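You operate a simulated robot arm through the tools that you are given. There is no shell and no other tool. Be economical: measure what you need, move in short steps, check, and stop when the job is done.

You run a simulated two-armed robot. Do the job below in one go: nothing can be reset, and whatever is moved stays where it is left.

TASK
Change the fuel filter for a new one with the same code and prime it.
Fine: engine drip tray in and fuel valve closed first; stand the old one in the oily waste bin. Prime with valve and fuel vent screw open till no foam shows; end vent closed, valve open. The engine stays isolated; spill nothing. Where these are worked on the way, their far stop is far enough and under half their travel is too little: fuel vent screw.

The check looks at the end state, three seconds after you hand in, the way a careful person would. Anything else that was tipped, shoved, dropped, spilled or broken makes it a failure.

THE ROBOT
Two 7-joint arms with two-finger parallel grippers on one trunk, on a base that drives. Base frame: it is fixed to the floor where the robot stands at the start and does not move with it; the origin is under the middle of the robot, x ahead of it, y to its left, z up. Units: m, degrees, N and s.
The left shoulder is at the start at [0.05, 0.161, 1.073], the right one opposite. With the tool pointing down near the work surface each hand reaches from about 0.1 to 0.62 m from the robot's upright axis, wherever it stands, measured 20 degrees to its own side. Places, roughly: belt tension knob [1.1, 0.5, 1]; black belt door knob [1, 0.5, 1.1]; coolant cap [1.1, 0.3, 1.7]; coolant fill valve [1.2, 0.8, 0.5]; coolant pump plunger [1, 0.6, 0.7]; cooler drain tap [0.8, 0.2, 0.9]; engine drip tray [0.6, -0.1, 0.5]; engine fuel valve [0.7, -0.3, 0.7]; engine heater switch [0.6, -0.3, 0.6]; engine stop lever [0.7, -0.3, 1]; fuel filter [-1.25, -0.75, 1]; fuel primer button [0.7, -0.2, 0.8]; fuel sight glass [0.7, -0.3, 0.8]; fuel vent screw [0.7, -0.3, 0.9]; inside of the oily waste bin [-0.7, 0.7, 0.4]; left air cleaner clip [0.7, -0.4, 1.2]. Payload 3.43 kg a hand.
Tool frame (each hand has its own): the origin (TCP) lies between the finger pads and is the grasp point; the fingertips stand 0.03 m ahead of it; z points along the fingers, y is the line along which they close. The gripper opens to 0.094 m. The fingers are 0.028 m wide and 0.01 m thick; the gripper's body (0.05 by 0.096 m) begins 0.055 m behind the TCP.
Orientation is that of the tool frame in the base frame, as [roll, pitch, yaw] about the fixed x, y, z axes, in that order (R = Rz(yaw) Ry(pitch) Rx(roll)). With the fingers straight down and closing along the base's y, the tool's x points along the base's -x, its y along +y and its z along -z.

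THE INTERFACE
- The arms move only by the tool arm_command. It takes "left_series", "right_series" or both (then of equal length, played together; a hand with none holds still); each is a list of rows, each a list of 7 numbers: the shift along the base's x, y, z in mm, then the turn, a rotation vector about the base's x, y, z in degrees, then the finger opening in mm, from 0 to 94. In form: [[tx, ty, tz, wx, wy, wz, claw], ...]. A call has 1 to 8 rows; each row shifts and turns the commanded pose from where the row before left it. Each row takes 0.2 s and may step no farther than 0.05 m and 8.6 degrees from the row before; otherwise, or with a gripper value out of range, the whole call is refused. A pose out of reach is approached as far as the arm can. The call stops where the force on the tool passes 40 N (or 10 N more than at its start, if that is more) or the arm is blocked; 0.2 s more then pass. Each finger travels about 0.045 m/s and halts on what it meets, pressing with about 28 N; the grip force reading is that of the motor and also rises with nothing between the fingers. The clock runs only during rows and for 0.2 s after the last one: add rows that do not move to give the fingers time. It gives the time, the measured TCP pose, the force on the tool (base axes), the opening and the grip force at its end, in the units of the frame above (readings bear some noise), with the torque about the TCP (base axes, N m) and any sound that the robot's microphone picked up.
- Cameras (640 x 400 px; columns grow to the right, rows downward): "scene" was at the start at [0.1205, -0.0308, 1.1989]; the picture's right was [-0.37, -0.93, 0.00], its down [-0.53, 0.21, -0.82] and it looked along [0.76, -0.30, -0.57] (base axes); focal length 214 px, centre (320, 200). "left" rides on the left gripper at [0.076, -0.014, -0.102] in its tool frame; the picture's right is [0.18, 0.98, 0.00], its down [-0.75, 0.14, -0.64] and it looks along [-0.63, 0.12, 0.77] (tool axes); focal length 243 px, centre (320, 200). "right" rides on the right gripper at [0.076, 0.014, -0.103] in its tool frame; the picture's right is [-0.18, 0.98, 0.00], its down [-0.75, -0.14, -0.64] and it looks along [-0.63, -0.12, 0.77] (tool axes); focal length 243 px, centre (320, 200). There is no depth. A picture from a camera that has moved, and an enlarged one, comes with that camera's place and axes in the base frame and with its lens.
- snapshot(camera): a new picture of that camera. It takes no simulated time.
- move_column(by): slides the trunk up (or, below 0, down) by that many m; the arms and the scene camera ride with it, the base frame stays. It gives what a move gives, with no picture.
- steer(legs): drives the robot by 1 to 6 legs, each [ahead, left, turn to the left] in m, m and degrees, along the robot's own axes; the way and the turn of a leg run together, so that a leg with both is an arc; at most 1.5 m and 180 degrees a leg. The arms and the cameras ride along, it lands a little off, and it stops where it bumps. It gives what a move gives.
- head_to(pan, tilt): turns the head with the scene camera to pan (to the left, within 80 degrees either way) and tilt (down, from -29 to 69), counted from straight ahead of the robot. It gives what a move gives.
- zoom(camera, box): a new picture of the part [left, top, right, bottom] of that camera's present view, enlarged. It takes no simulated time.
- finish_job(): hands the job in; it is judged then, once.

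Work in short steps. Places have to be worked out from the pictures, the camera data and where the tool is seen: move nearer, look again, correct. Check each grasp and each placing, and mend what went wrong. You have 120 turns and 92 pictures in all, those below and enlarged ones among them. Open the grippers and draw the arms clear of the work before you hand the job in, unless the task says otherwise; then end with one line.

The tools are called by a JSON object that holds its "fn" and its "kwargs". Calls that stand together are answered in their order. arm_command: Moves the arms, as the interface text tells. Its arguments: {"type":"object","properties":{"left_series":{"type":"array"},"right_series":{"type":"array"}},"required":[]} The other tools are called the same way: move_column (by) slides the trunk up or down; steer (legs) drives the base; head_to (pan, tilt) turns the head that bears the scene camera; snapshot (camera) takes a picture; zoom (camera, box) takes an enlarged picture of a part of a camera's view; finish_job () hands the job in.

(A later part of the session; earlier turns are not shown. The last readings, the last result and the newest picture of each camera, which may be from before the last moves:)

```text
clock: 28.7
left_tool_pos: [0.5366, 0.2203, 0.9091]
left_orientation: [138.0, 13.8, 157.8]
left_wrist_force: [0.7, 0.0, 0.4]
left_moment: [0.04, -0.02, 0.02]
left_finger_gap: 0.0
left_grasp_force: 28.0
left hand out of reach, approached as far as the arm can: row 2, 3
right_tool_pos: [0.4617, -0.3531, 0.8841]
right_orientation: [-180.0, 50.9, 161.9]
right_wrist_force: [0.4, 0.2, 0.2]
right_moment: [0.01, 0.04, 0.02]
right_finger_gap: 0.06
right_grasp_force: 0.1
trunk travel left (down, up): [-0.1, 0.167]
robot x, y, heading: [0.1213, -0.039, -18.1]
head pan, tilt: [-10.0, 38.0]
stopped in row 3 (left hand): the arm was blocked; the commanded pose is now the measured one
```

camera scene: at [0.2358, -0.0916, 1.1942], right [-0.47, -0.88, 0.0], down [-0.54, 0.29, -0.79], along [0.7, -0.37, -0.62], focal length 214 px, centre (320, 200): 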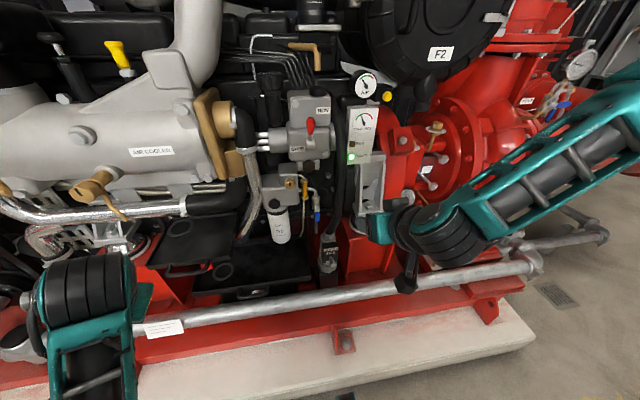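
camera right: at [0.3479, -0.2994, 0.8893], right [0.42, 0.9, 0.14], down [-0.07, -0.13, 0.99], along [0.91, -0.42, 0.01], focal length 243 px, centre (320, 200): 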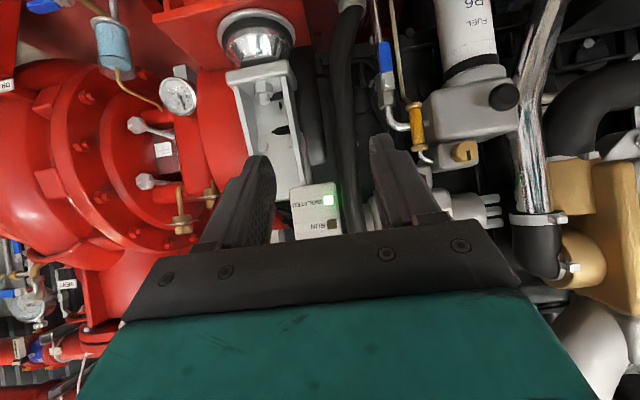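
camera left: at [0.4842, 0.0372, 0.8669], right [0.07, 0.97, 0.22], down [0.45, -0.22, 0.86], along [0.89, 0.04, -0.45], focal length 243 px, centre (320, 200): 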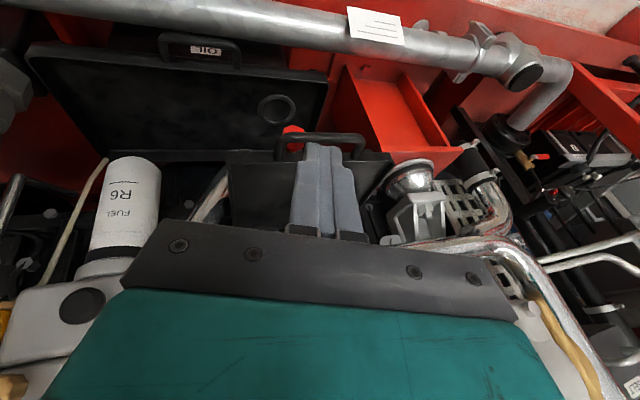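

I look at the left arm's posture.

{"fn": "head_to", "kwargs": {"pan": 40, "tilt": 50}}

{"fn": "snapshot", "kwargs": {"camera": "scene"}}

```text
clock: 29.9
left_tool_pos: [0.5373, 0.2203, 0.9078]
left_orientation: [138.0, 13.7, 157.9]
left_wrist_force: [-0.1, 0.1, -0.4]
left_moment: [-0.01, 0.0, 0.01]
left_finger_gap: 0.0
left_grasp_force: 27.5
right_tool_pos: [0.4629, -0.3532, 0.8831]
right_orientation: [-179.8, 50.8, 161.8]
right_wrist_force: [0.4, 0.4, -0.8]
right_moment: [-0.03, -0.01, -0.03]
right_finger_gap: 0.0598
right_grasp_force: 0.0
trunk travel left (down, up): [-0.1, 0.167]
robot x, y, heading: [0.126, -0.0415, -18.1]
head pan, tilt: [40.0, 50.0]
```

```text
61 pictures are left
camera scene: at [0.2311, -0.0223, 1.1771], right [0.37, -0.93, 0.0], down [-0.71, -0.29, -0.64], along [0.6, 0.24, -0.77], focal length 214 px, centre (320, 200)
```

scene: 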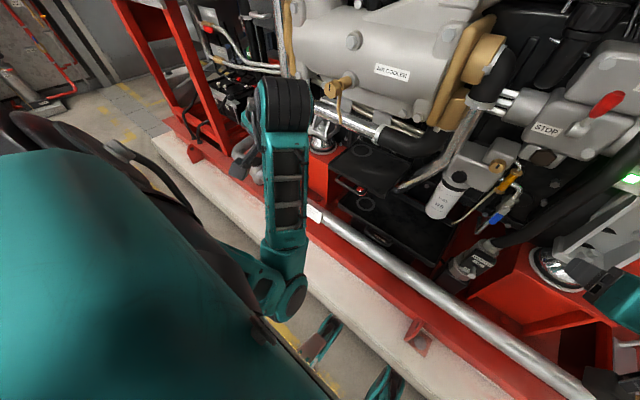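

The elbow is folded in front of the trunk. I move the hand out to the left to let the arm unfold.

{"fn": "arm_command", "kwargs": {"left_series": [[12, 38, 0, 0, 0, 0, 0], [6, 38, 0, 0, 0, 0, 0], [6, 38, 0, 0, 0, 0, 0], [0, 38, 0, 0, 0, 0, 0], [0, 38, 0, 0, 0, 0, 0]]}}

```text
clock: 31.1
left_tool_pos: [0.5593, 0.4099, 0.9094]
left_orientation: [138.0, 13.7, 158.0]
left_wrist_force: [0.8, 0.1, 0.9]
left_moment: [-0.01, -0.01, 0.0]
left_finger_gap: 0.0001
left_grasp_force: 28.1
right_tool_pos: [0.4632, -0.3525, 0.8844]
right_orientation: [-179.8, 50.9, 161.9]
right_wrist_force: [0.0, -0.2, 0.0]
right_moment: [0.0, 0.03, 0.01]
right_finger_gap: 0.0601
right_grasp_force: 0.0
trunk travel left (down, up): [-0.1, 0.167]
robot x, y, heading: [0.124, -0.041, -18.2]
head pan, tilt: [40.0, 50.0]
```

It moved freely. Now up and back.

{"fn": "arm_command", "kwargs": {"left_series": [[-20, 6, 30, 0, 0, 0, 0], [-20, 6, 30, 0, 0, 0, 0], [-20, 6, 30, -4, 3, 0, 0], [-20, 6, 30, -4, 3, 0, 0], [-20, 6, 30, -4, 3, 0, 0], [-20, 6, 20, -4, 3, 0, 0], [-20, 6, 0, -4, 0, 0, 0], [0, 0, 0, 0, 0, 0, 0]]}}

{"fn": "snapshot", "kwargs": {"camera": "scene"}}

```text
clock: 32.9
left_tool_pos: [0.4204, 0.4505, 1.0758]
left_orientation: [161.4, 9.3, 162.2]
left_wrist_force: [0.0, -0.3, -0.4]
left_moment: [-0.01, 0.0, -0.01]
left_finger_gap: 0.0001
left_grasp_force: 28.2
right_tool_pos: [0.4626, -0.3525, 0.8845]
right_orientation: [-179.8, 50.9, 161.9]
right_wrist_force: [0.6, -0.4, 0.5]
right_moment: [-0.03, -0.01, 0.02]
right_finger_gap: 0.0602
right_grasp_force: 0.2
trunk travel left (down, up): [-0.1, 0.167]
robot x, y, heading: [0.1213, -0.0398, -18.0]
head pan, tilt: [40.0, 50.0]
```

```text
60 pictures are left
camera scene: at [0.231, -0.0222, 1.177], right [0.37, -0.93, 0.0], down [-0.71, -0.29, -0.64], along [0.6, 0.24, -0.77], focal length 214 px, centre (320, 200)
```

scene: 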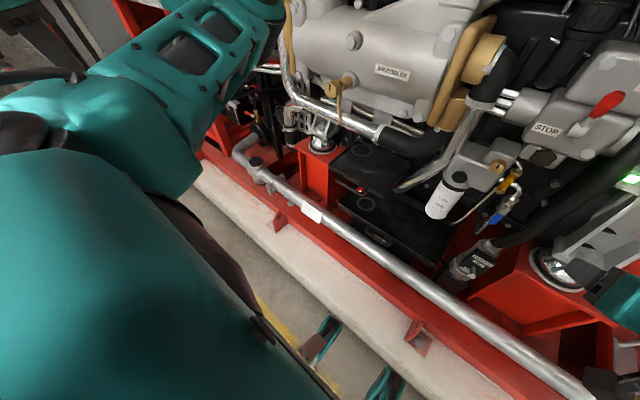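

The left arm is properly unfolded and parked. I finish bringing the right hand to horizontal in front of the valve.

{"fn": "arm_command", "kwargs": {"right_series": [[15.6, 15.5, -32.8, -2.43, -7.41, 0, 60], [15.6, 15.5, -32.8, -2.43, -7.41, 0, 60], [15.6, 15.5, -32.8, -2.43, -7.41, 0, 60], [15.6, 15.5, -32.8, -2.43, -7.41, 0, 60], [15.6, 15.5, -32.8, -2.43, -7.41, 0, 60], [0, 0, 0, 0, 0, 0, 60]]}}

{"fn": "head_to", "kwargs": {"pan": 0, "tilt": 45}}

{"fn": "zoom", "kwargs": {"camera": "scene", "box": [260, 60, 420, 220]}}

{"fn": "snapshot", "kwargs": {"camera": "right"}}

```text
clock: 34.3
left_tool_pos: [0.4219, 0.45, 1.0761]
left_orientation: [161.4, 9.2, 162.1]
left_wrist_force: [0.9, 0.2, 0.1]
left_moment: [0.01, -0.01, 0.01]
left_finger_gap: 0.0001
left_grasp_force: 28.1
right_tool_pos: [0.4677, -0.3558, 0.9109]
right_orientation: [-179.5, 60.1, 161.8]
right_wrist_force: [0.7, 0.1, -0.3]
right_moment: [0.0, -0.02, 0.01]
right_finger_gap: 0.0602
right_grasp_force: 0.1
right hand out of reach, approached as far as the arm can: row 1, 2, 3, 4, 5
trunk travel left (down, up): [-0.1, 0.167]
robot x, y, heading: [0.1226, -0.041, -17.7]
head pan, tilt: [40.0, 50.0]
```

```text
clock: 35.4
left_tool_pos: [0.4207, 0.4506, 1.075]
left_orientation: [161.3, 9.2, 162.2]
left_wrist_force: [0.0, 0.5, 0.0]
left_moment: [0.03, 0.02, -0.02]
left_finger_gap: 0.0
left_grasp_force: 27.7
right_tool_pos: [0.4671, -0.3551, 0.9109]
right_orientation: [-179.5, 60.1, 161.7]
right_wrist_force: [0.6, 0.6, -0.3]
right_moment: [-0.02, -0.01, 0.0]
right_finger_gap: 0.0597
right_grasp_force: 0.0
trunk travel left (down, up): [-0.1, 0.167]
robot x, y, heading: [0.1181, -0.0383, -18.2]
head pan, tilt: [0.0, 45.0]
```

```text
2.50 times, centred on (340, 140) of scene
camera zoom: at [0.2369, -0.0761, 1.1839], right [-0.31, -0.95, 0.0], down [-0.67, 0.22, -0.71], along [0.67, -0.22, -0.71], focal length 536 px, centre (270, 350)
```

zoom: 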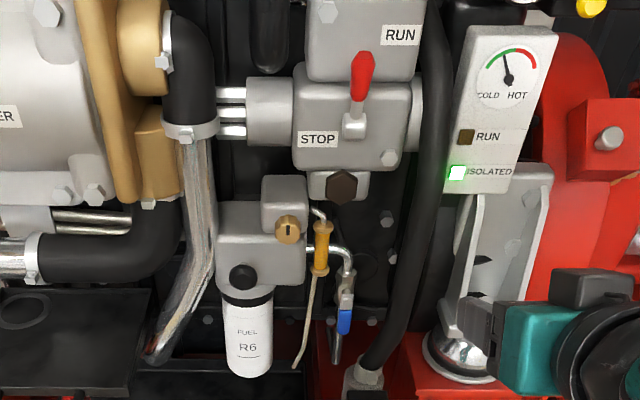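

```text
58 pictures are left
camera right: at [0.3535, -0.3015, 0.8957], right [0.4, 0.9, 0.16], down [-0.21, -0.07, 0.97], along [0.89, -0.42, 0.16], focal length 243 px, centre (320, 200)
```

right: 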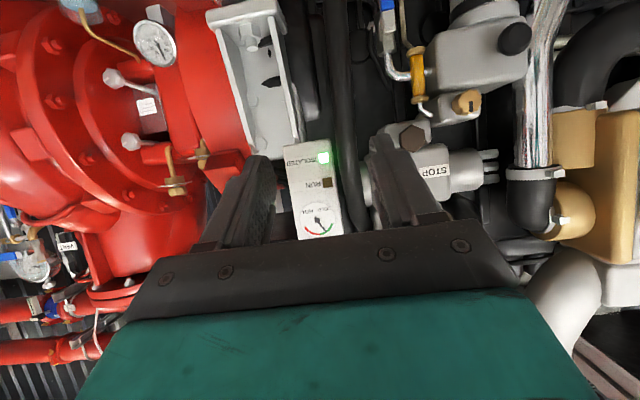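

The wrist can't level out there in this posture. I lower the trunk by 0.1 m (so the shoulder is nearer the work height), then try levelling with the hand further forward.

{"fn": "move_column", "kwargs": {"by": -0.098}}

{"fn": "arm_command", "kwargs": {"right_series": [[20, -7, 20, -2.4, -7.3, 0, 60], [20, -7, 20, -2.4, -7.3, 0, 60], [0, 0, 0, -2.4, -7.3, 0, 60], [0, 0, 0, -2.4, -7.3, 0, 60], [0, 0, 0, 0, 0, 0, 60]]}}

{"fn": "snapshot", "kwargs": {"camera": "scene"}}

```text
clock: 36.7
left_tool_pos: [0.4214, 0.4507, 0.9787]
left_orientation: [161.5, 9.2, 162.2]
left_wrist_force: [-0.2, 0.0, -0.7]
left_moment: [0.01, -0.01, -0.02]
left_finger_gap: 0.0
left_grasp_force: 28.0
right_tool_pos: [0.4667, -0.3555, 0.8125]
right_orientation: [-179.5, 60.1, 161.8]
right_wrist_force: [0.2, -0.4, 0.1]
right_moment: [-0.02, 0.02, 0.0]
right_finger_gap: 0.0601
right_grasp_force: 0.1
trunk travel left (down, up): [-0.002, 0.265]
robot x, y, heading: [0.1246, -0.0414, -18.0]
head pan, tilt: [0.0, 45.0]
```

```text
clock: 37.9
left_tool_pos: [0.4209, 0.4504, 0.9777]
left_orientation: [161.4, 9.0, 162.2]
left_wrist_force: [0.4, -0.1, 0.2]
left_moment: [0.02, -0.01, 0.03]
left_finger_gap: 0.0
left_grasp_force: 27.6
right_tool_pos: [0.4841, -0.3654, 0.858]
right_orientation: [-178.1, 67.6, 161.9]
right_wrist_force: [-0.8, -0.8, 0.0]
right_moment: [0.0, 0.02, 0.03]
right_finger_gap: 0.0602
right_grasp_force: 0.1
right hand out of reach, approached as far as the arm can: row 1, 2, 3, 4
trunk travel left (down, up): [-0.002, 0.265]
robot x, y, heading: [0.1264, -0.0379, -17.6]
head pan, tilt: [0.0, 45.0]
```

```text
57 pictures are left
camera scene: at [0.2369, -0.0761, 1.086], right [-0.31, -0.95, 0.0], down [-0.67, 0.22, -0.71], along [0.67, -0.22, -0.71], focal length 214 px, centre (320, 200)
```

scene: 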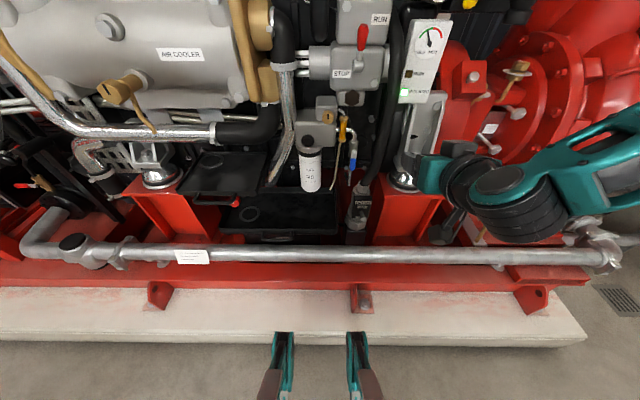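

The wrist is at its limit because the forearm comes in from the side. I back up 0.12 m so the arm stretches forward, then extend and level the hand.

{"fn": "steer", "kwargs": {"legs": [[-0.12, 0, 0]]}}

{"fn": "arm_command", "kwargs": {"right_series": [[28, -9, 0, 0, 0, 0, 60], [28, -9, 0, -1.2, -3.6, 0, 60], [28, -9, 0, -2.4, -7.3, 0, 60], [28, -9, 0, -2.4, -7.3, 0, 60], [0, 0, 0, -1.8, -5, 0, 60], [0, 0, 0, 0, 0, 0, 60]]}}

```text
clock: 39.1
left_tool_pos: [0.3076, 0.4874, 0.9777]
left_orientation: [161.4, 9.2, 162.1]
left_wrist_force: [0.6, 0.3, 0.9]
left_moment: [-0.02, 0.02, 0.01]
left_finger_gap: 0.0
left_grasp_force: 27.9
right_tool_pos: [0.3697, -0.3281, 0.859]
right_orientation: [-178.3, 67.6, 161.8]
right_wrist_force: [-0.2, 0.0, -0.4]
right_moment: [-0.01, 0.0, 0.01]
right_finger_gap: 0.06
right_grasp_force: 0.0
trunk travel left (down, up): [-0.002, 0.265]
robot x, y, heading: [0.0131, -0.005, -18.3]
head pan, tilt: [0.0, 45.0]
```

```text
clock: 40.5
left_tool_pos: [0.3068, 0.4879, 0.977]
left_orientation: [161.4, 9.2, 162.2]
left_wrist_force: [-0.5, -0.1, -0.2]
left_moment: [-0.01, 0.0, 0.01]
left_finger_gap: 0.0002
left_grasp_force: 27.8
right_tool_pos: [0.4119, -0.3451, 0.8724]
right_orientation: [-177.8, 70.0, 161.9]
right_wrist_force: [0.3, -0.6, 0.4]
right_moment: [0.0, 0.01, -0.01]
right_finger_gap: 0.0598
right_grasp_force: 0.1
right hand out of reach, approached as far as the arm can: row 2, 3, 4, 5
trunk travel left (down, up): [-0.002, 0.265]
robot x, y, heading: [0.0076, -0.0016, -18.2]
head pan, tilt: [0.0, 45.0]
```

I try pure forward translation at the present tilt to see how the posture opens.

{"fn": "arm_command", "kwargs": {"right_series": [[38, -12.5, 0, 0, 0, 0, 60], [38, -12.5, 0, 0, 0, 0, 60], [38, -12.5, 0, 0, 0, 0, 60], [0, 0, 0, 0, 0, 0, 60]]}}

{"fn": "snapshot", "kwargs": {"camera": "scene"}}

```text
clock: 41.5
left_tool_pos: [0.3084, 0.487, 0.9796]
left_orientation: [161.3, 9.2, 162.2]
left_wrist_force: [0.1, 0.5, -0.3]
left_moment: [0.02, -0.01, 0.01]
left_finger_gap: 0.0
left_grasp_force: 28.3
right_tool_pos: [0.5266, -0.3826, 0.8711]
right_orientation: [-177.8, 69.9, 161.9]
right_wrist_force: [-0.1, -0.2, -0.4]
right_moment: [0.0, -0.01, 0.01]
right_finger_gap: 0.06
right_grasp_force: 0.0
trunk travel left (down, up): [-0.002, 0.265]
robot x, y, heading: [0.0101, -0.0046, -17.9]
head pan, tilt: [0.0, 45.0]
```

```text
56 pictures are left
camera scene: at [0.1233, -0.0391, 1.086], right [-0.31, -0.95, 0.0], down [-0.67, 0.22, -0.71], along [0.67, -0.22, -0.71], focal length 214 px, centre (320, 200)
```

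scene: 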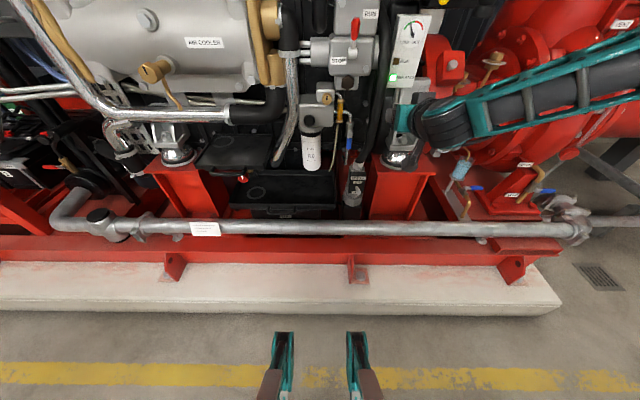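

Translation works. I now add tilt at this more extended position.

{"fn": "arm_command", "kwargs": {"right_series": [[19, -6, -10, -2.4, -7.3, 0, 60], [0, 10, -10, -2.4, -7.3, 0, 60], [0, 10, -10, -1.5, -4.6, 0, 60], [0, 0, 0, 0, 0, 0, 60]]}}

{"fn": "snapshot", "kwargs": {"camera": "right"}}

```text
clock: 42.5
left_tool_pos: [0.3079, 0.4886, 0.9771]
left_orientation: [161.4, 9.2, 162.3]
left_wrist_force: [-0.4, 0.8, 0.1]
left_moment: [-0.01, 0.01, -0.01]
left_finger_gap: 0.0002
left_grasp_force: 28.0
right_tool_pos: [0.5191, -0.3875, 0.9059]
right_orientation: [-179.8, 74.0, 160.8]
right_wrist_force: [-0.4, -0.5, -0.5]
right_moment: [-0.01, 0.0, 0.04]
right_finger_gap: 0.0599
right_grasp_force: 0.1
right hand out of reach, approached as far as the arm can: row 1, 2, 3
trunk travel left (down, up): [-0.002, 0.265]
robot x, y, heading: [0.0093, -0.0057, -18.0]
head pan, tilt: [0.0, 45.0]
```

```text
55 pictures are left
camera right: at [0.4131, -0.3351, 0.8611], right [0.38, 0.91, 0.18], down [-0.43, 0.0, 0.9], along [0.82, -0.41, 0.4], focal length 243 px, centre (320, 200)
```

right: 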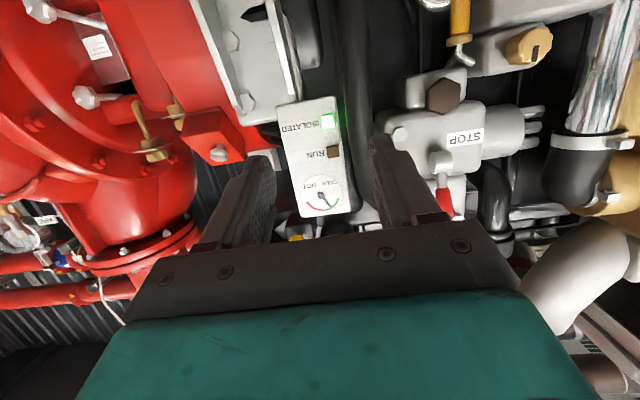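

I test whether yawing the fingers toward the left (in line with the forearm) lets the wrist level out.

{"fn": "arm_command", "kwargs": {"right_series": [[0, 0, 0, 0, 0, 8, 60], [0, 0, 0, 0, 0, 8, 60], [0, 0, 0, 0, 0, 8, 60], [0, 0, 0, 0, 0, 8, 60], [0, 0, 0, 0, -8, 0, 60], [0, 0, 0, 0, -8, 0, 60], [0, 0, 0, 0, 0, 0, 60]]}}

```text
clock: 44.1
left_tool_pos: [0.3081, 0.488, 0.9779]
left_orientation: [161.5, 9.1, 162.3]
left_wrist_force: [1.3, -0.2, -0.6]
left_moment: [0.0, -0.01, -0.04]
left_finger_gap: 0.0001
left_grasp_force: 27.5
right_tool_pos: [0.4912, -0.4105, 1.0149]
right_orientation: [-117.0, 86.0, -104.8]
right_wrist_force: [-0.3, 0.8, 0.3]
right_moment: [0.0, 0.02, -0.02]
right_finger_gap: 0.0598
right_grasp_force: 0.1
right hand out of reach, approached as far as the arm can: row 1, 2, 5, 6
trunk travel left (down, up): [-0.002, 0.265]
robot x, y, heading: [0.0097, -0.0046, -18.1]
head pan, tilt: [0.0, 45.0]
```

Levelling is possible only with a yaw; a tilt of about 65° (25° below level) is comfortable and enough for the lever and filter. I return to such an orientation, heading nearly along n, in front of the valve.

{"fn": "arm_command", "kwargs": {"right_series": [[0, 0, -35, 0, 0, -8.3, 60], [0, 0, -35, 1.9, 8.1, 0, 60], [15, 15, -35, 0, 0, -8.3, 60], [20, 20, -35, 1.9, 8.1, 0, 60], [20, 20, -35, 0, 0, -8.3, 60], [20, 20, -35, 1.9, 8.1, 0, 60], [20, 20, -35, 0, 0, 0, 60], [18, 12, -5, 0, 0, 0, 60]]}}

{"fn": "snapshot", "kwargs": {"camera": "right"}}

{"fn": "zoom", "kwargs": {"camera": "scene", "box": [260, 60, 420, 220]}}

```text
clock: 45.9
left_tool_pos: [0.3068, 0.4888, 0.9789]
left_orientation: [161.5, 9.3, 162.2]
left_wrist_force: [-0.2, 1.0, -0.1]
left_moment: [0.0, 0.01, -0.01]
left_finger_gap: 0.0001
left_grasp_force: 28.2
right_tool_pos: [0.5539, -0.34, 0.8492]
right_orientation: [179.2, 65.1, 166.7]
right_wrist_force: [0.5, -0.8, 0.1]
right_moment: [0.0, 0.02, 0.01]
right_finger_gap: 0.0599
right_grasp_force: 0.1
right hand out of reach, approached as far as the arm can: row 1, 3, 7, 8
trunk travel left (down, up): [-0.002, 0.265]
robot x, y, heading: [0.0088, -0.0036, -18.2]
head pan, tilt: [0.0, 45.0]
```

```text
54 pictures are left
camera right: at [0.4357, -0.2999, 0.825], right [0.29, 0.94, 0.17], down [-0.29, -0.09, 0.95], along [0.91, -0.33, 0.25], focal length 243 px, centre (320, 200)
```

right: 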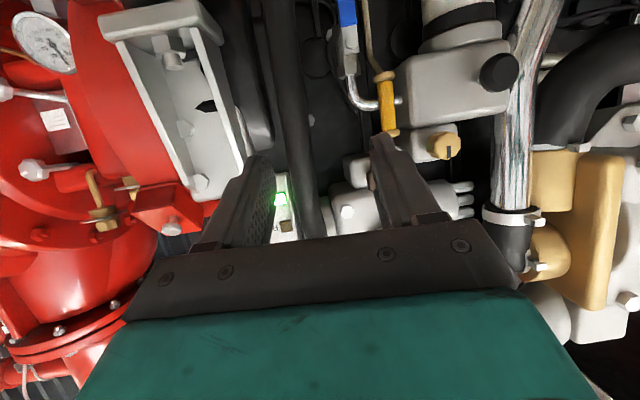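

```text
2.50 times, centred on (340, 140) of scene
camera zoom: at [0.1232, -0.0391, 1.086], right [-0.31, -0.95, 0.0], down [-0.67, 0.22, -0.71], along [0.67, -0.22, -0.71], focal length 536 px, centre (270, 350)
```

zoom: 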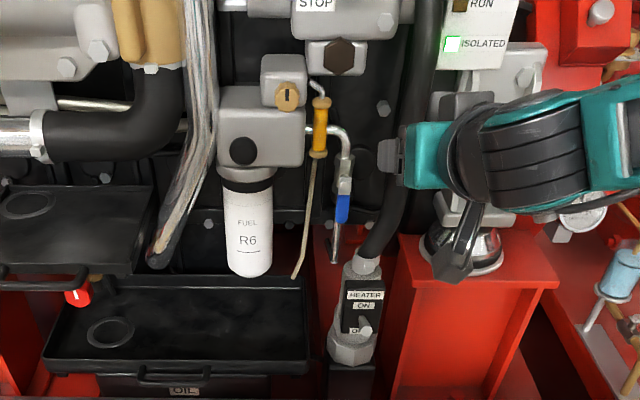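

At this height the tilt must be smaller. I lower the tilt to about 50° and go to a pre-grasp 80 mm from the lever (lever judged at (0.69, -0.327, 0.722)).

{"fn": "arm_command", "kwargs": {"right_series": [[15, 3, -15, 1.8, 7.5, 0, 45], [20, 7, -25, 1.8, 7.5, 0, 45], [20, 9, -20, 0, 0, 0, 45], [21, 8, -16, 0, 0, 0, 45], [0, 0, 0, 0, 0, 0, 45]]}}

{"fn": "snapshot", "kwargs": {"camera": "right"}}

{"fn": "zoom", "kwargs": {"camera": "scene", "box": [280, 80, 400, 200]}}

```text
clock: 47.1
left_tool_pos: [0.3082, 0.4876, 0.978]
left_orientation: [161.4, 9.1, 162.2]
left_wrist_force: [-1.0, 0.2, -0.7]
left_moment: [0.01, 0.0, 0.02]
left_finger_gap: 0.0002
left_grasp_force: 28.0
right_tool_pos: [0.5484, -0.3567, 0.8227]
right_orientation: [179.0, 49.8, 166.8]
right_wrist_force: [0.1, -0.1, 0.7]
right_moment: [0.01, -0.02, -0.01]
right_finger_gap: 0.0449
right_grasp_force: 0.0
right hand out of reach, approached as far as the arm can: row 1, 2, 3, 4
trunk travel left (down, up): [-0.002, 0.265]
robot x, y, heading: [0.0079, -0.0043, -18.0]
head pan, tilt: [0.0, 45.0]
```

```text
52 pictures are left
camera right: at [0.429, -0.3151, 0.8311], right [0.33, 0.93, 0.15], down [-0.04, -0.15, 0.99], along [0.94, -0.33, -0.02], focal length 243 px, centre (320, 200)
```

right: 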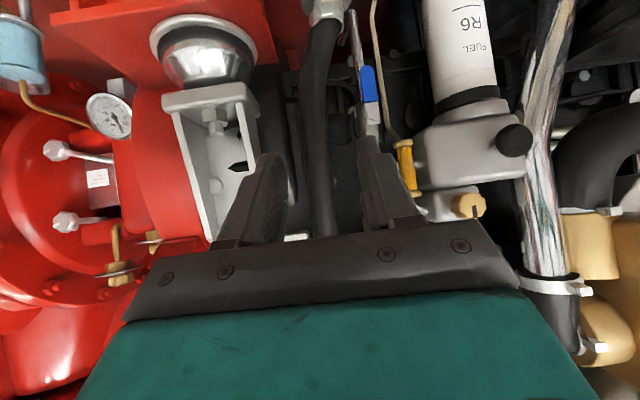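

```text
3.33 times, centred on (340, 140) of scene
camera zoom: at [0.1233, -0.0391, 1.086], right [-0.31, -0.95, 0.0], down [-0.67, 0.22, -0.71], along [0.67, -0.22, -0.71], focal length 715 px, centre (253, 400)
```

zoom: 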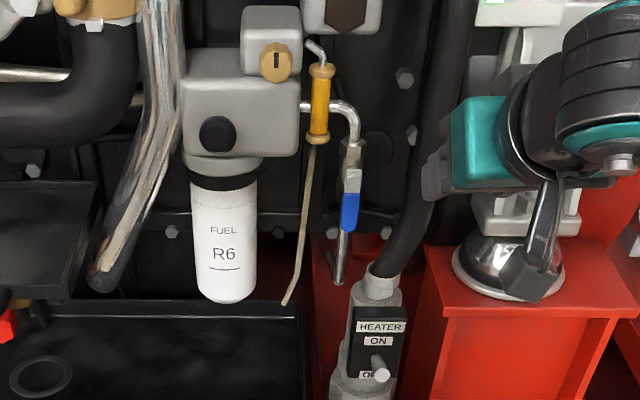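

The arm is simply at full stretch here (0.62 m from the axis), so I pull the hand back and drive forward again with this gentler tilt.

{"fn": "arm_command", "kwargs": {"right_series": [[-38, 12.5, 0, 0, 0, 0, 45], [-38, 12.5, 0, 0, 0, 0, 45], [-38, 12.5, 0, 0, 0, 0, 45], [0, 0, 0, 0, 0, 0, 45]]}}

{"fn": "steer", "kwargs": {"legs": [[0.15, 0, 0]]}}

{"fn": "snapshot", "kwargs": {"camera": "right"}}

```text
clock: 48.1
left_tool_pos: [0.3076, 0.4877, 0.9778]
left_orientation: [161.4, 9.2, 162.1]
left_wrist_force: [0.2, 0.0, 0.4]
left_moment: [0.0, 0.0, -0.02]
left_finger_gap: 0.0
left_grasp_force: 28.0
right_tool_pos: [0.434, -0.3193, 0.8234]
right_orientation: [179.1, 49.6, 166.5]
right_wrist_force: [-0.1, -0.6, 0.2]
right_moment: [-0.01, -0.02, -0.02]
right_finger_gap: 0.0452
right_grasp_force: 0.0
trunk travel left (down, up): [-0.002, 0.265]
robot x, y, heading: [0.0082, -0.0028, -18.1]
head pan, tilt: [0.0, 45.0]
```

```text
clock: 49.5
left_tool_pos: [0.4319, 0.4467, 0.9775]
left_orientation: [161.4, 9.0, 162.0]
left_wrist_force: [-0.4, -0.8, 1.3]
left_moment: [0.0, 0.0, 0.0]
left_finger_gap: 0.0001
left_grasp_force: 27.6
right_tool_pos: [0.558, -0.3609, 0.8228]
right_orientation: [179.2, 49.7, 166.5]
right_wrist_force: [-0.1, 0.0, -0.1]
right_moment: [0.0, 0.0, -0.01]
right_finger_gap: 0.045
right_grasp_force: 0.0
trunk travel left (down, up): [-0.002, 0.265]
robot x, y, heading: [0.1307, -0.0434, -18.1]
head pan, tilt: [0.0, 45.0]
stopped in leg 1: the robot was blocked; the commanded pose is now the measured one
```

```text
50 pictures are left
camera right: at [0.4381, -0.3194, 0.831], right [0.34, 0.93, 0.15], down [-0.04, -0.15, 0.99], along [0.94, -0.34, -0.02], focal length 243 px, centre (320, 200)
```

right: 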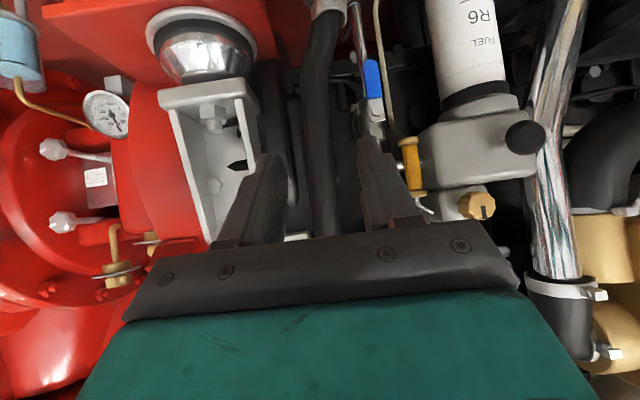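

Blocked at the plinth, so this is the closest stand. I move the hand to the lever pre-grasp.

{"fn": "arm_command", "kwargs": {"right_series": [[15, 20, -17, 0, 0, 0, 45], [25, 15, -17, 0, 0, 0, 45], [25, 10, -16, 0, 0, 0, 45], [0, 0, 0, 0, 0, 0, 45]]}}

{"fn": "snapshot", "kwargs": {"camera": "right"}}

{"fn": "zoom", "kwargs": {"camera": "scene", "box": [280, 60, 440, 200]}}

```text
clock: 50.5
left_tool_pos: [0.4321, 0.4468, 0.9782]
left_orientation: [161.4, 9.1, 161.9]
left_wrist_force: [0.1, 0.0, 0.7]
left_moment: [-0.03, 0.01, 0.01]
left_finger_gap: 0.0
left_grasp_force: 27.7
right_tool_pos: [0.599, -0.337, 0.791]
right_orientation: [179.1, 49.6, 166.5]
right_wrist_force: [-0.1, 0.0, -0.9]
right_moment: [-0.01, 0.0, -0.01]
right_finger_gap: 0.0447
right_grasp_force: 0.0
right hand out of reach, approached as far as the arm can: row 2, 3
trunk travel left (down, up): [-0.002, 0.265]
robot x, y, heading: [0.1349, -0.0434, -18.3]
head pan, tilt: [0.0, 45.0]
```

```text
49 pictures are left
camera right: at [0.4797, -0.2945, 0.7998], right [0.33, 0.93, 0.15], down [-0.03, -0.15, 0.99], along [0.94, -0.34, -0.02], focal length 243 px, centre (320, 200)
```

right: 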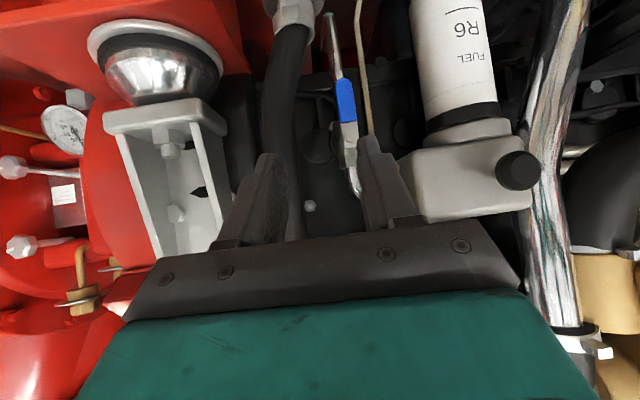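

```text
2.86 times, centred on (360, 130) of scene
camera zoom: at [0.2458, -0.0794, 1.086], right [-0.31, -0.95, 0.0], down [-0.67, 0.22, -0.71], along [0.67, -0.22, -0.71], focal length 613 px, centre (206, 400)
```

zoom: 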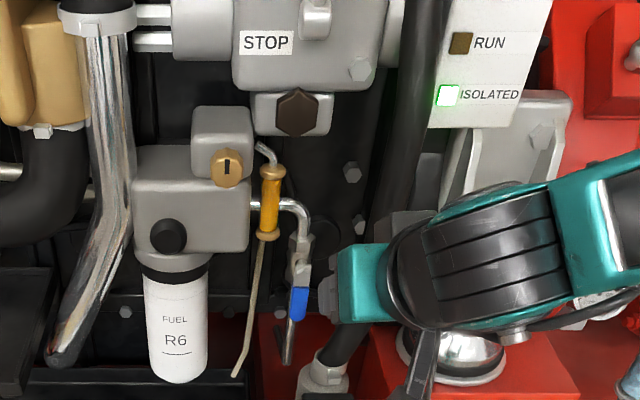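

The wrist limits again for targets near the centre line. I retreat the hand and shift the robot 0.15 m to its left so that the work lies on the right arm's own side.

{"fn": "arm_command", "kwargs": {"right_series": [[-38, 12.5, 0, 0, 0, 0, 45], [-38, 12.5, 0, 0, 0, 0, 45], [-38, 12.5, 0, 0, 0, 0, 45], [0, 0, 0, 0, 0, 0, 45]]}}

{"fn": "steer", "kwargs": {"legs": [[-0.015, 0, 0], [0, 0.15, 0], [0.01, 0, 0]]}}

{"fn": "arm_command", "kwargs": {"right_series": [[-12, -36, 0, 0, 0, 0, 45], [-12, -36, 0, 0, 0, 0, 45], [20, -12, -15, 0, 0, 0, 45], [35, -9, -15, 0, 0, 0, 45], [35, -9, 0, 0, 0, 0, 45], [0, 0, 0, 0, 0, 0, 45]]}}

```text
clock: 51.5
left_tool_pos: [0.4321, 0.4476, 0.978]
left_orientation: [161.4, 9.1, 161.9]
left_wrist_force: [-0.2, 0.2, 0.3]
left_moment: [0.02, 0.04, 0.02]
left_finger_gap: 0.0001
left_grasp_force: 27.6
right_tool_pos: [0.4853, -0.2985, 0.792]
right_orientation: [179.2, 49.6, 166.5]
right_wrist_force: [-0.6, -0.4, 0.5]
right_moment: [0.02, 0.03, 0.03]
right_finger_gap: 0.045
right_grasp_force: 0.1
trunk travel left (down, up): [-0.002, 0.265]
robot x, y, heading: [0.1352, -0.0421, -18.0]
head pan, tilt: [0.0, 45.0]
```

```text
clock: 54.2
left_tool_pos: [0.473, 0.5894, 0.9781]
left_orientation: [161.3, 9.2, 161.9]
left_wrist_force: [-0.8, -0.1, 0.5]
left_moment: [0.01, 0.03, -0.01]
left_finger_gap: 0.0
left_grasp_force: 28.1
right_tool_pos: [0.5267, -0.1561, 0.7919]
right_orientation: [179.2, 49.6, 166.4]
right_wrist_force: [0.0, -0.4, 0.6]
right_moment: [0.0, 0.01, 0.01]
right_finger_gap: 0.0449
right_grasp_force: 0.0
trunk travel left (down, up): [-0.002, 0.265]
robot x, y, heading: [0.1717, 0.1015, -18.1]
head pan, tilt: [0.0, 45.0]
```

```text
clock: 55.6
left_tool_pos: [0.4735, 0.59, 0.9778]
left_orientation: [161.4, 9.0, 161.9]
left_wrist_force: [-0.3, 0.0, 0.7]
left_moment: [0.02, -0.01, 0.0]
left_finger_gap: 0.0001
left_grasp_force: 28.1
right_tool_pos: [0.5926, -0.2594, 0.764]
right_orientation: [179.2, 49.6, 166.5]
right_wrist_force: [-0.6, 0.1, 0.0]
right_moment: [0.01, -0.01, -0.03]
right_finger_gap: 0.0449
right_grasp_force: 0.0
trunk travel left (down, up): [-0.002, 0.265]
robot x, y, heading: [0.1738, 0.1017, -18.5]
head pan, tilt: [0.0, 45.0]
```

Now it moves freely. I align with the lever.

{"fn": "arm_command", "kwargs": {"right_series": [[8, -29, 4, 0, 0, 0, 45], [18, -29, 4, 0, 0, 0, 45], [0, 0, 0, 0, 0, 0, 45]]}}

{"fn": "head_to", "kwargs": {"pan": -12, "tilt": 40}}

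{"fn": "snapshot", "kwargs": {"camera": "right"}}

{"fn": "zoom", "kwargs": {"camera": "scene", "box": [260, 80, 420, 220]}}

```text
clock: 56.4
left_tool_pos: [0.4739, 0.5895, 0.9778]
left_orientation: [161.3, 9.1, 161.9]
left_wrist_force: [0.2, -0.3, 0.2]
left_moment: [-0.01, -0.01, 0.01]
left_finger_gap: 0.0
left_grasp_force: 27.6
right_tool_pos: [0.6178, -0.3181, 0.7716]
right_orientation: [179.2, 49.5, 166.5]
right_wrist_force: [0.6, -0.7, 0.2]
right_moment: [-0.03, -0.02, -0.01]
right_finger_gap: 0.045
right_grasp_force: 0.0
trunk travel left (down, up): [-0.002, 0.265]
robot x, y, heading: [0.1747, 0.1008, -18.3]
head pan, tilt: [0.0, 45.0]
```

```text
clock: 57.2
left_tool_pos: [0.4747, 0.5889, 0.9774]
left_orientation: [161.3, 9.0, 161.9]
left_wrist_force: [-0.8, -0.2, -0.4]
left_moment: [-0.01, 0.04, -0.01]
left_finger_gap: 0.0
left_grasp_force: 27.5
right_tool_pos: [0.6192, -0.3189, 0.7727]
right_orientation: [179.2, 49.7, 166.4]
right_wrist_force: [0.1, -0.2, -0.3]
right_moment: [-0.06, -0.01, 0.01]
right_finger_gap: 0.0453
right_grasp_force: 0.1
trunk travel left (down, up): [-0.002, 0.265]
robot x, y, heading: [0.178, 0.1015, -18.3]
head pan, tilt: [-12.0, 40.0]
```

```text
47 pictures are left
camera right: at [0.4991, -0.2763, 0.7801], right [0.34, 0.93, 0.15], down [-0.03, -0.15, 0.99], along [0.94, -0.34, -0.02], focal length 243 px, centre (320, 200)
```

right: 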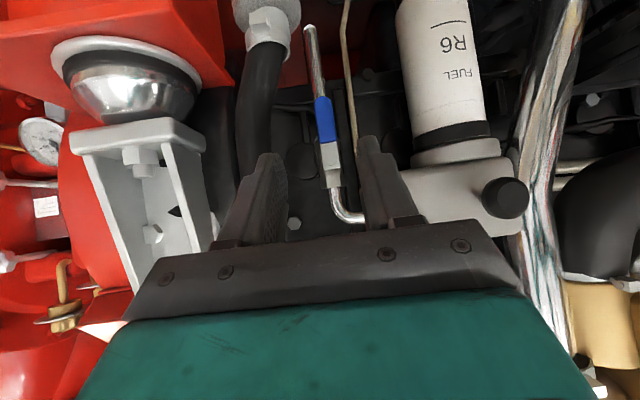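

```text
2.86 times, centred on (340, 150) of scene
camera zoom: at [0.2842, 0.0457, 1.0932], right [-0.5, -0.86, 0.0], down [-0.56, 0.32, -0.77], along [0.66, -0.39, -0.64], focal length 613 px, centre (263, 343)
```

zoom: 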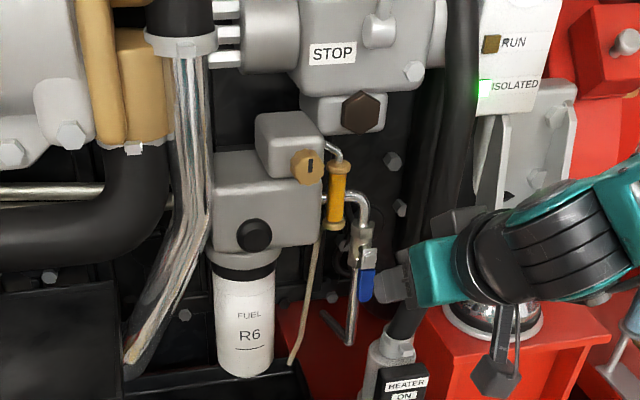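

The lever sits centred between the fingers; triangulated at (0.710, -0.336, 0.709). I advance in small steps, stopping with the lever inside the finger pads.

{"fn": "arm_command", "kwargs": {"right_series": [[20, -4.5, -14, 0, 0, 0, 45], [20, -4.5, -14, 0, 0, 0, 45], [20, -4, -14, 0, 0, 0, 45], [18, -4, -13, 0, 0, 0, 45], [0, 0, 0, 0, 0, 0, 45]]}}

{"fn": "snapshot", "kwargs": {"camera": "right"}}

```text
clock: 58.4
left_tool_pos: [0.4749, 0.59, 0.9784]
left_orientation: [161.4, 9.2, 161.9]
left_wrist_force: [-1.5, 0.0, 0.0]
left_moment: [0.01, 0.0, -0.04]
left_finger_gap: 0.0
left_grasp_force: 27.8
right_tool_pos: [0.6794, -0.3366, 0.7331]
right_orientation: [179.0, 49.6, 166.5]
right_wrist_force: [0.7, 0.2, -0.3]
right_moment: [0.04, 0.0, -0.03]
right_finger_gap: 0.0449
right_grasp_force: 0.1
right hand out of reach, approached as far as the arm can: row 3, 4
trunk travel left (down, up): [-0.002, 0.265]
robot x, y, heading: [0.1718, 0.096, -18.2]
head pan, tilt: [-12.0, 40.0]
```

```text
45 pictures are left
camera right: at [0.5602, -0.2944, 0.7422], right [0.33, 0.93, 0.15], down [-0.03, -0.15, 0.99], along [0.94, -0.34, -0.02], focal length 243 px, centre (320, 200)
```

right: 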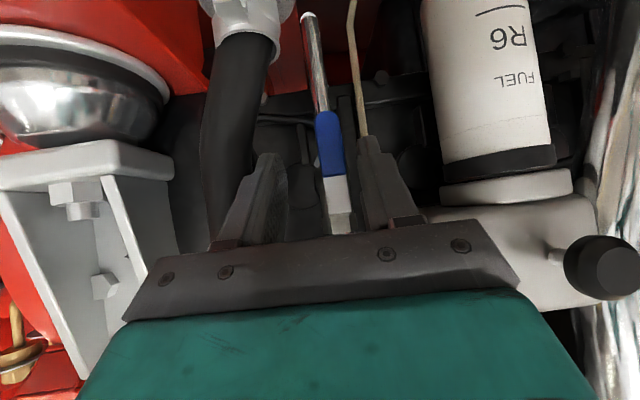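

I need about 25 mm more; I yaw the hand slightly left to relieve the wrist and advance.

{"fn": "arm_command", "kwargs": {"right_series": [[0, 0, 0, 0, 0, 7, 45], [0, 0, 0, 0, 0, 7, 45], [10, -2, -6, 0, 0, 0, 45], [10, -2, -6, 0, 0, 0, 45], [0, 0, 0, 0, 0, 0, 45]]}}

{"fn": "snapshot", "kwargs": {"camera": "right"}}

```text
clock: 59.6
left_tool_pos: [0.4745, 0.5898, 0.9785]
left_orientation: [161.3, 9.1, 161.9]
left_wrist_force: [-0.2, 0.3, -0.2]
left_moment: [0.0, 0.0, 0.0]
left_finger_gap: 0.0
left_grasp_force: 28.4
right_tool_pos: [0.6918, -0.3394, 0.7446]
right_orientation: [179.2, 49.5, -179.6]
right_wrist_force: [-0.4, 0.6, -0.1]
right_moment: [0.01, -0.04, 0.02]
right_finger_gap: 0.0446
right_grasp_force: 0.0
right hand out of reach, approached as far as the arm can: row 2, 3, 4
trunk travel left (down, up): [-0.002, 0.265]
robot x, y, heading: [0.178, 0.1003, -18.3]
head pan, tilt: [-12.0, 40.0]
```

```text
44 pictures are left
camera right: at [0.5657, -0.3277, 0.7535], right [0.1, 0.98, 0.15], down [0.0, -0.15, 0.99], along [0.99, -0.1, -0.02], focal length 243 px, centre (320, 200)
```

right: 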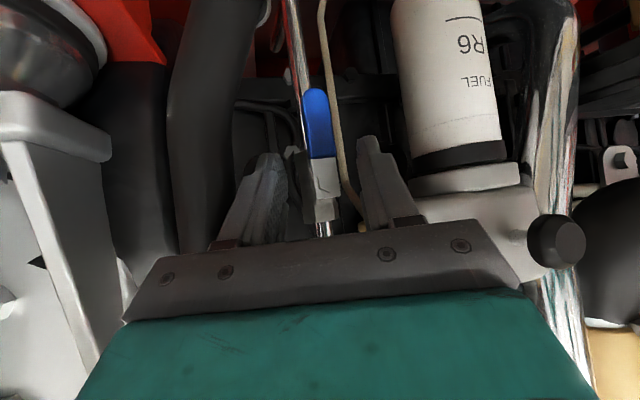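

The arm is near full stretch. Turning the robot left brings the right shoulder nearer to the engine, so I withdraw the hand, back up slightly, turn by 35° and shift.

{"fn": "arm_command", "kwargs": {"right_series": [[-38, 12.5, 5, 0, 0, 0, 45], [-38, 12.5, 5, 0, 0, 0, 45], [-38, 12.5, 5, 0, 0, 0, 45], [-38, 12.5, 5, 0, 0, 0, 45], [-38, 12.5, 5, 0, 0, 0, 45], [0, 0, 0, 0, 0, 0, 45]]}}

{"fn": "steer", "kwargs": {"legs": [[-0.05, 0, 0], [0, 0, 35], [-0.063, -0.09, 0]]}}

{"fn": "steer", "kwargs": {"legs": [[0.0817, -0.0576, 0]]}}

```text
clock: 61.0
left_tool_pos: [0.4738, 0.5896, 0.9786]
left_orientation: [161.4, 9.2, 161.9]
left_wrist_force: [-0.3, -0.3, 0.4]
left_moment: [0.02, -0.07, 0.01]
left_finger_gap: 0.0002
left_grasp_force: 27.8
right_tool_pos: [0.4998, -0.2766, 0.7718]
right_orientation: [179.2, 49.6, -179.5]
right_wrist_force: [-0.3, 0.7, -0.9]
right_moment: [-0.04, 0.03, 0.02]
right_finger_gap: 0.045
right_grasp_force: 0.1
trunk travel left (down, up): [-0.002, 0.265]
robot x, y, heading: [0.177, 0.0978, -18.4]
head pan, tilt: [-12.0, 40.0]
```

```text
clock: 64.6
left_tool_pos: [0.0554, 0.5844, 0.9776]
left_orientation: [161.5, 9.1, -162.7]
left_wrist_force: [-0.4, -0.9, 1.2]
left_moment: [-0.01, -0.01, -0.02]
left_finger_gap: 0.0
left_grasp_force: 27.8
right_tool_pos: [0.5782, -0.1091, 0.7727]
right_orientation: [179.2, 49.6, -144.1]
right_wrist_force: [0.2, 0.0, -0.6]
right_moment: [0.03, -0.01, 0.0]
right_finger_gap: 0.0449
right_grasp_force: 0.1
trunk travel left (down, up): [-0.002, 0.265]
robot x, y, heading: [0.0952, 0.0074, 17.1]
head pan, tilt: [-12.0, 40.0]
```

```text
clock: 65.7
left_tool_pos: [0.1079, 0.5665, 0.9784]
left_orientation: [161.3, 9.1, -162.9]
left_wrist_force: [-0.4, 0.5, 0.0]
left_moment: [0.0, 0.02, 0.0]
left_finger_gap: 0.0001
left_grasp_force: 28.5
right_tool_pos: [0.6293, -0.1244, 0.7719]
right_orientation: [179.4, 49.6, -144.3]
right_wrist_force: [0.6, -0.3, 0.3]
right_moment: [0.0, 0.0, 0.0]
right_finger_gap: 0.045
right_grasp_force: 0.2
trunk travel left (down, up): [-0.002, 0.265]
robot x, y, heading: [0.1466, -0.0089, 16.9]
head pan, tilt: [-12.0, 40.0]
stopped in leg 1: the robot was blocked; the commanded pose is now the measured one
```

The shoulder is now nearer (n≈0.275). I yaw the hand back toward the engine and move it in front of the lever again.

{"fn": "arm_command", "kwargs": {"right_series": [[-38, 12, 0, 0, 0, -8.3, 45], [-30, 10, 0, 0, 0, -8.3, 45], [0, -45, 0, 0, 0, -8.3, 45], [0, -45, 0, 0, 0, -8.3, 45], [10, -45, 0, 0, 0, -8.3, 45], [20, -43, 0, 0, 0, 0, 45], [27, -30, 0, 0, 0, 0, 45], [0, 0, 0, 0, 0, 0, 45]]}}

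{"fn": "snapshot", "kwargs": {"camera": "right"}}

```text
clock: 67.5
left_tool_pos: [0.1072, 0.5667, 0.9765]
left_orientation: [161.3, 9.1, -163.1]
left_wrist_force: [0.6, -0.3, 0.0]
left_moment: [-0.02, 0.0, -0.01]
left_finger_gap: 0.0
left_grasp_force: 27.5
right_tool_pos: [0.6602, -0.3029, 0.7572]
right_orientation: [179.2, 49.6, 174.2]
right_wrist_force: [-0.5, -0.1, 0.3]
right_moment: [-0.06, -0.01, -0.01]
right_finger_gap: 0.0452
right_grasp_force: 0.0
right hand out of reach, approached as far as the arm can: row 1, 2, 3, 4
trunk travel left (down, up): [-0.002, 0.265]
robot x, y, heading: [0.1459, -0.006, 17.1]
head pan, tilt: [-12.0, 40.0]
```

```text
43 pictures are left
camera right: at [0.5367, -0.2761, 0.7662], right [0.21, 0.97, 0.15], down [-0.01, -0.15, 0.99], along [0.98, -0.21, -0.02], focal length 243 px, centre (320, 200)
```

right: 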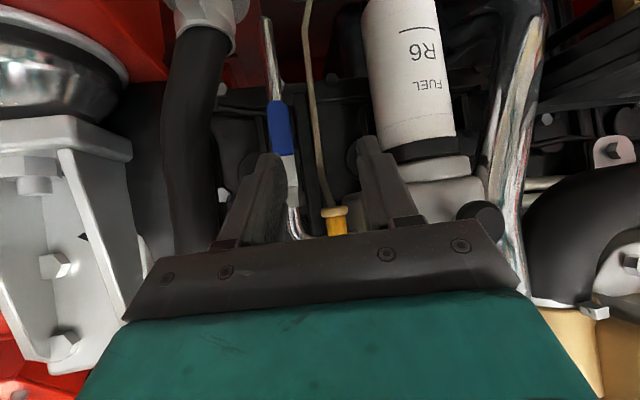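

The lever (projected as expected from (0.710, -0.336, 0.709)) lies 30 mm to the right of centre. I shift right, then advance 60 mm.

{"fn": "arm_command", "kwargs": {"right_series": [[-6, -14, 0, 0, 0, 0, 45], [0, -14, -3, 0, 0, 0, 45], [15, -1.5, -13, 0, 0, 0, 45], [15, -1.5, -13, 0, 0, 0, 45], [15, -1.5, -13, 0, 0, 0, 45], [0, 0, 0, 0, 0, 0, 45]]}}

{"fn": "snapshot", "kwargs": {"camera": "right"}}

```text
clock: 68.9
left_tool_pos: [0.1078, 0.5673, 0.9774]
left_orientation: [161.3, 9.1, -163.0]
left_wrist_force: [-1.0, 0.6, 0.7]
left_moment: [0.05, 0.01, 0.02]
left_finger_gap: 0.0001
left_grasp_force: 27.9
right_tool_pos: [0.7005, -0.3322, 0.7147]
right_orientation: [179.2, 49.6, 174.1]
right_wrist_force: [-0.6, 0.7, -0.5]
right_moment: [0.05, 0.01, 0.02]
right_finger_gap: 0.0451
right_grasp_force: 0.2
trunk travel left (down, up): [-0.002, 0.265]
robot x, y, heading: [0.1443, -0.0046, 17.0]
head pan, tilt: [-12.0, 40.0]
```

```text
42 pictures are left
camera right: at [0.5769, -0.3082, 0.7227], right [0.21, 0.97, 0.15], down [-0.01, -0.15, 0.99], along [0.98, -0.21, -0.02], focal length 243 px, centre (320, 200)
```

right: 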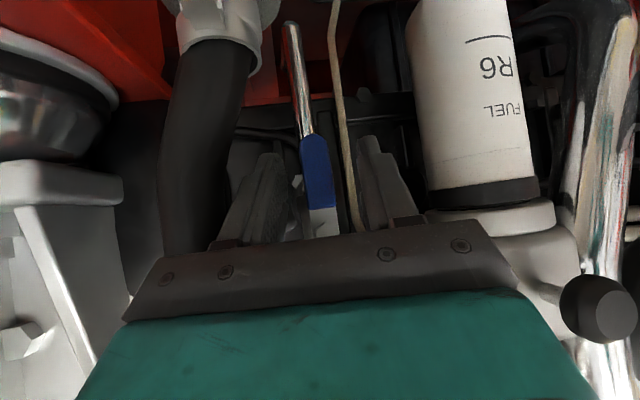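

Parallax puts the drain tube 80 mm behind the lever, so it isn't between the fingers. I close on the lever.

{"fn": "arm_command", "kwargs": {"right_series": [[0, 0, 0, 0, 0, 0, 0], [0, 0, 0, 0, 0, 0, 0], [0, 0, 0, 0, 0, 0, 0], [0, 0, 0, 0, 0, 0, 0]]}}

```text
clock: 69.9
left_tool_pos: [0.1063, 0.567, 0.9788]
left_orientation: [161.2, 9.2, -163.0]
left_wrist_force: [-1.3, -0.6, -0.2]
left_moment: [0.02, -0.02, -0.01]
left_finger_gap: 0.0001
left_grasp_force: 28.0
right_tool_pos: [0.6995, -0.3366, 0.7142]
right_orientation: [179.8, 49.6, 174.0]
right_wrist_force: [-15.3, -21.2, 6.9]
right_moment: [-0.48, -0.18, -1.14]
right_finger_gap: 0.0217
right_grasp_force: 27.8
trunk travel left (down, up): [-0.002, 0.265]
robot x, y, heading: [0.1424, -0.0075, 17.0]
head pan, tilt: [-12.0, 40.0]
```

Gripped at 22 mm. I test-turn the lever's lower end to the right by ~10° about the valve axis.

{"fn": "arm_command", "kwargs": {"right_series": [[-2.6, -7.7, 0.6, -8, 2.6, 0, 0], [-2.6, -7.6, 1.8, -8, 2.6, 0, 0]]}}

{"fn": "snapshot", "kwargs": {"camera": "right"}}

```text
clock: 70.6
left_tool_pos: [0.1057, 0.5677, 0.9789]
left_orientation: [161.3, 9.1, -162.7]
left_wrist_force: [-0.6, -1.2, 0.9]
left_moment: [0.0, -0.02, -0.02]
left_finger_gap: 0.0
left_grasp_force: 28.2
right_tool_pos: [0.6955, -0.3327, 0.7144]
right_orientation: [-161.0, 44.1, -169.4]
right_wrist_force: [-3.0, 3.1, -0.9]
right_moment: [1.5, -0.6, -0.08]
right_finger_gap: 0.025
right_grasp_force: 44.7
trunk travel left (down, up): [-0.002, 0.265]
robot x, y, heading: [0.1443, -0.0072, 17.4]
head pan, tilt: [-12.0, 40.0]
stopped in row 2 (right hand): the force on the tool passed its limit at 42 N (the readings are from after the stop); the commanded pose is now the measured one
```

```text
41 pictures are left
camera right: at [0.5713, -0.3088, 0.7285], right [0.18, 0.98, -0.1], down [0.07, 0.09, 0.99], along [0.98, -0.19, -0.05], focal length 243 px, centre (320, 200)
```

right: 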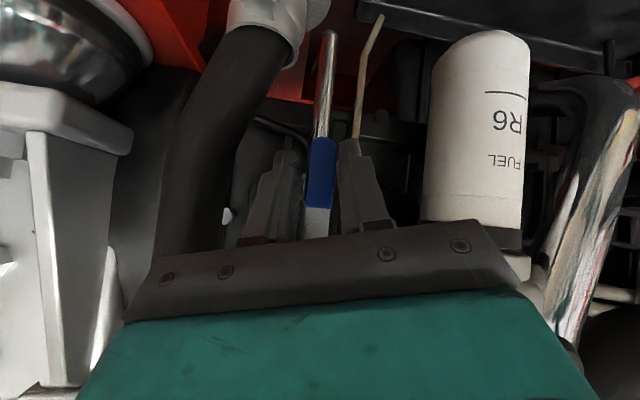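

The lever stayed put: that way is its stop. I undo the roll and turn the other way (clockwise, lower end to the left).

{"fn": "arm_command", "kwargs": {"right_series": [[0, 0, 0, 8, -2.6, 0, 0], [0, 0, 0, 8, -2.6, 0, 0], [2.4, 7.3, 0.5, 7.6, -2.5, 0, 0], [2.3, 7.1, 1.6, 7.6, -2.5, 0, 0], [2.2, 6.8, 2.6, 7.6, -2.5, 0, 0], [2.1, 6.5, 3.6, 7.6, -2.5, 0, 0]]}}

{"fn": "snapshot", "kwargs": {"camera": "right"}}

```text
clock: 71.3
left_tool_pos: [0.1042, 0.568, 0.978]
left_orientation: [161.4, 9.1, -162.6]
left_wrist_force: [0.4, 0.2, -0.3]
left_moment: [0.01, 0.02, -0.01]
left_finger_gap: 0.0002
left_grasp_force: 28.2
right_tool_pos: [0.6909, -0.3355, 0.7102]
right_orientation: [179.2, 49.2, 176.8]
right_wrist_force: [-7.5, 2.3, 9.2]
right_moment: [0.14, 0.41, 0.03]
right_finger_gap: 0.0185
right_grasp_force: 44.8
right hand out of reach, approached as far as the arm can: row 3
trunk travel left (down, up): [-0.002, 0.265]
robot x, y, heading: [0.1434, -0.0042, 17.4]
head pan, tilt: [-12.0, 40.0]
stopped in row 3 (right hand): the force on the tool passed its limit at 42 N (the readings are from after the stop); the commanded pose is now the measured one
```

```text
40 pictures are left
camera right: at [0.5659, -0.3159, 0.7203], right [0.16, 0.98, 0.15], down [0.0, -0.15, 0.99], along [0.99, -0.16, -0.02], focal length 243 px, centre (320, 200)
```

right: 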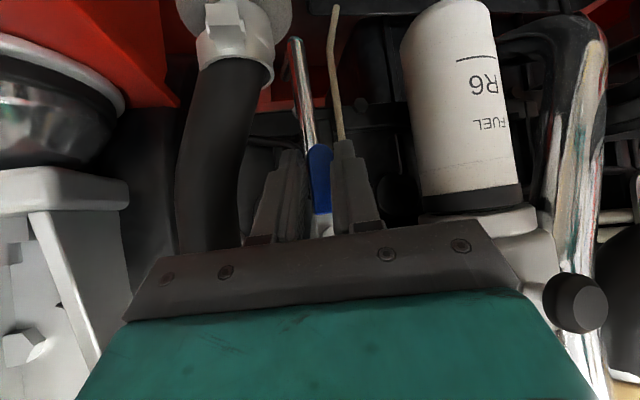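

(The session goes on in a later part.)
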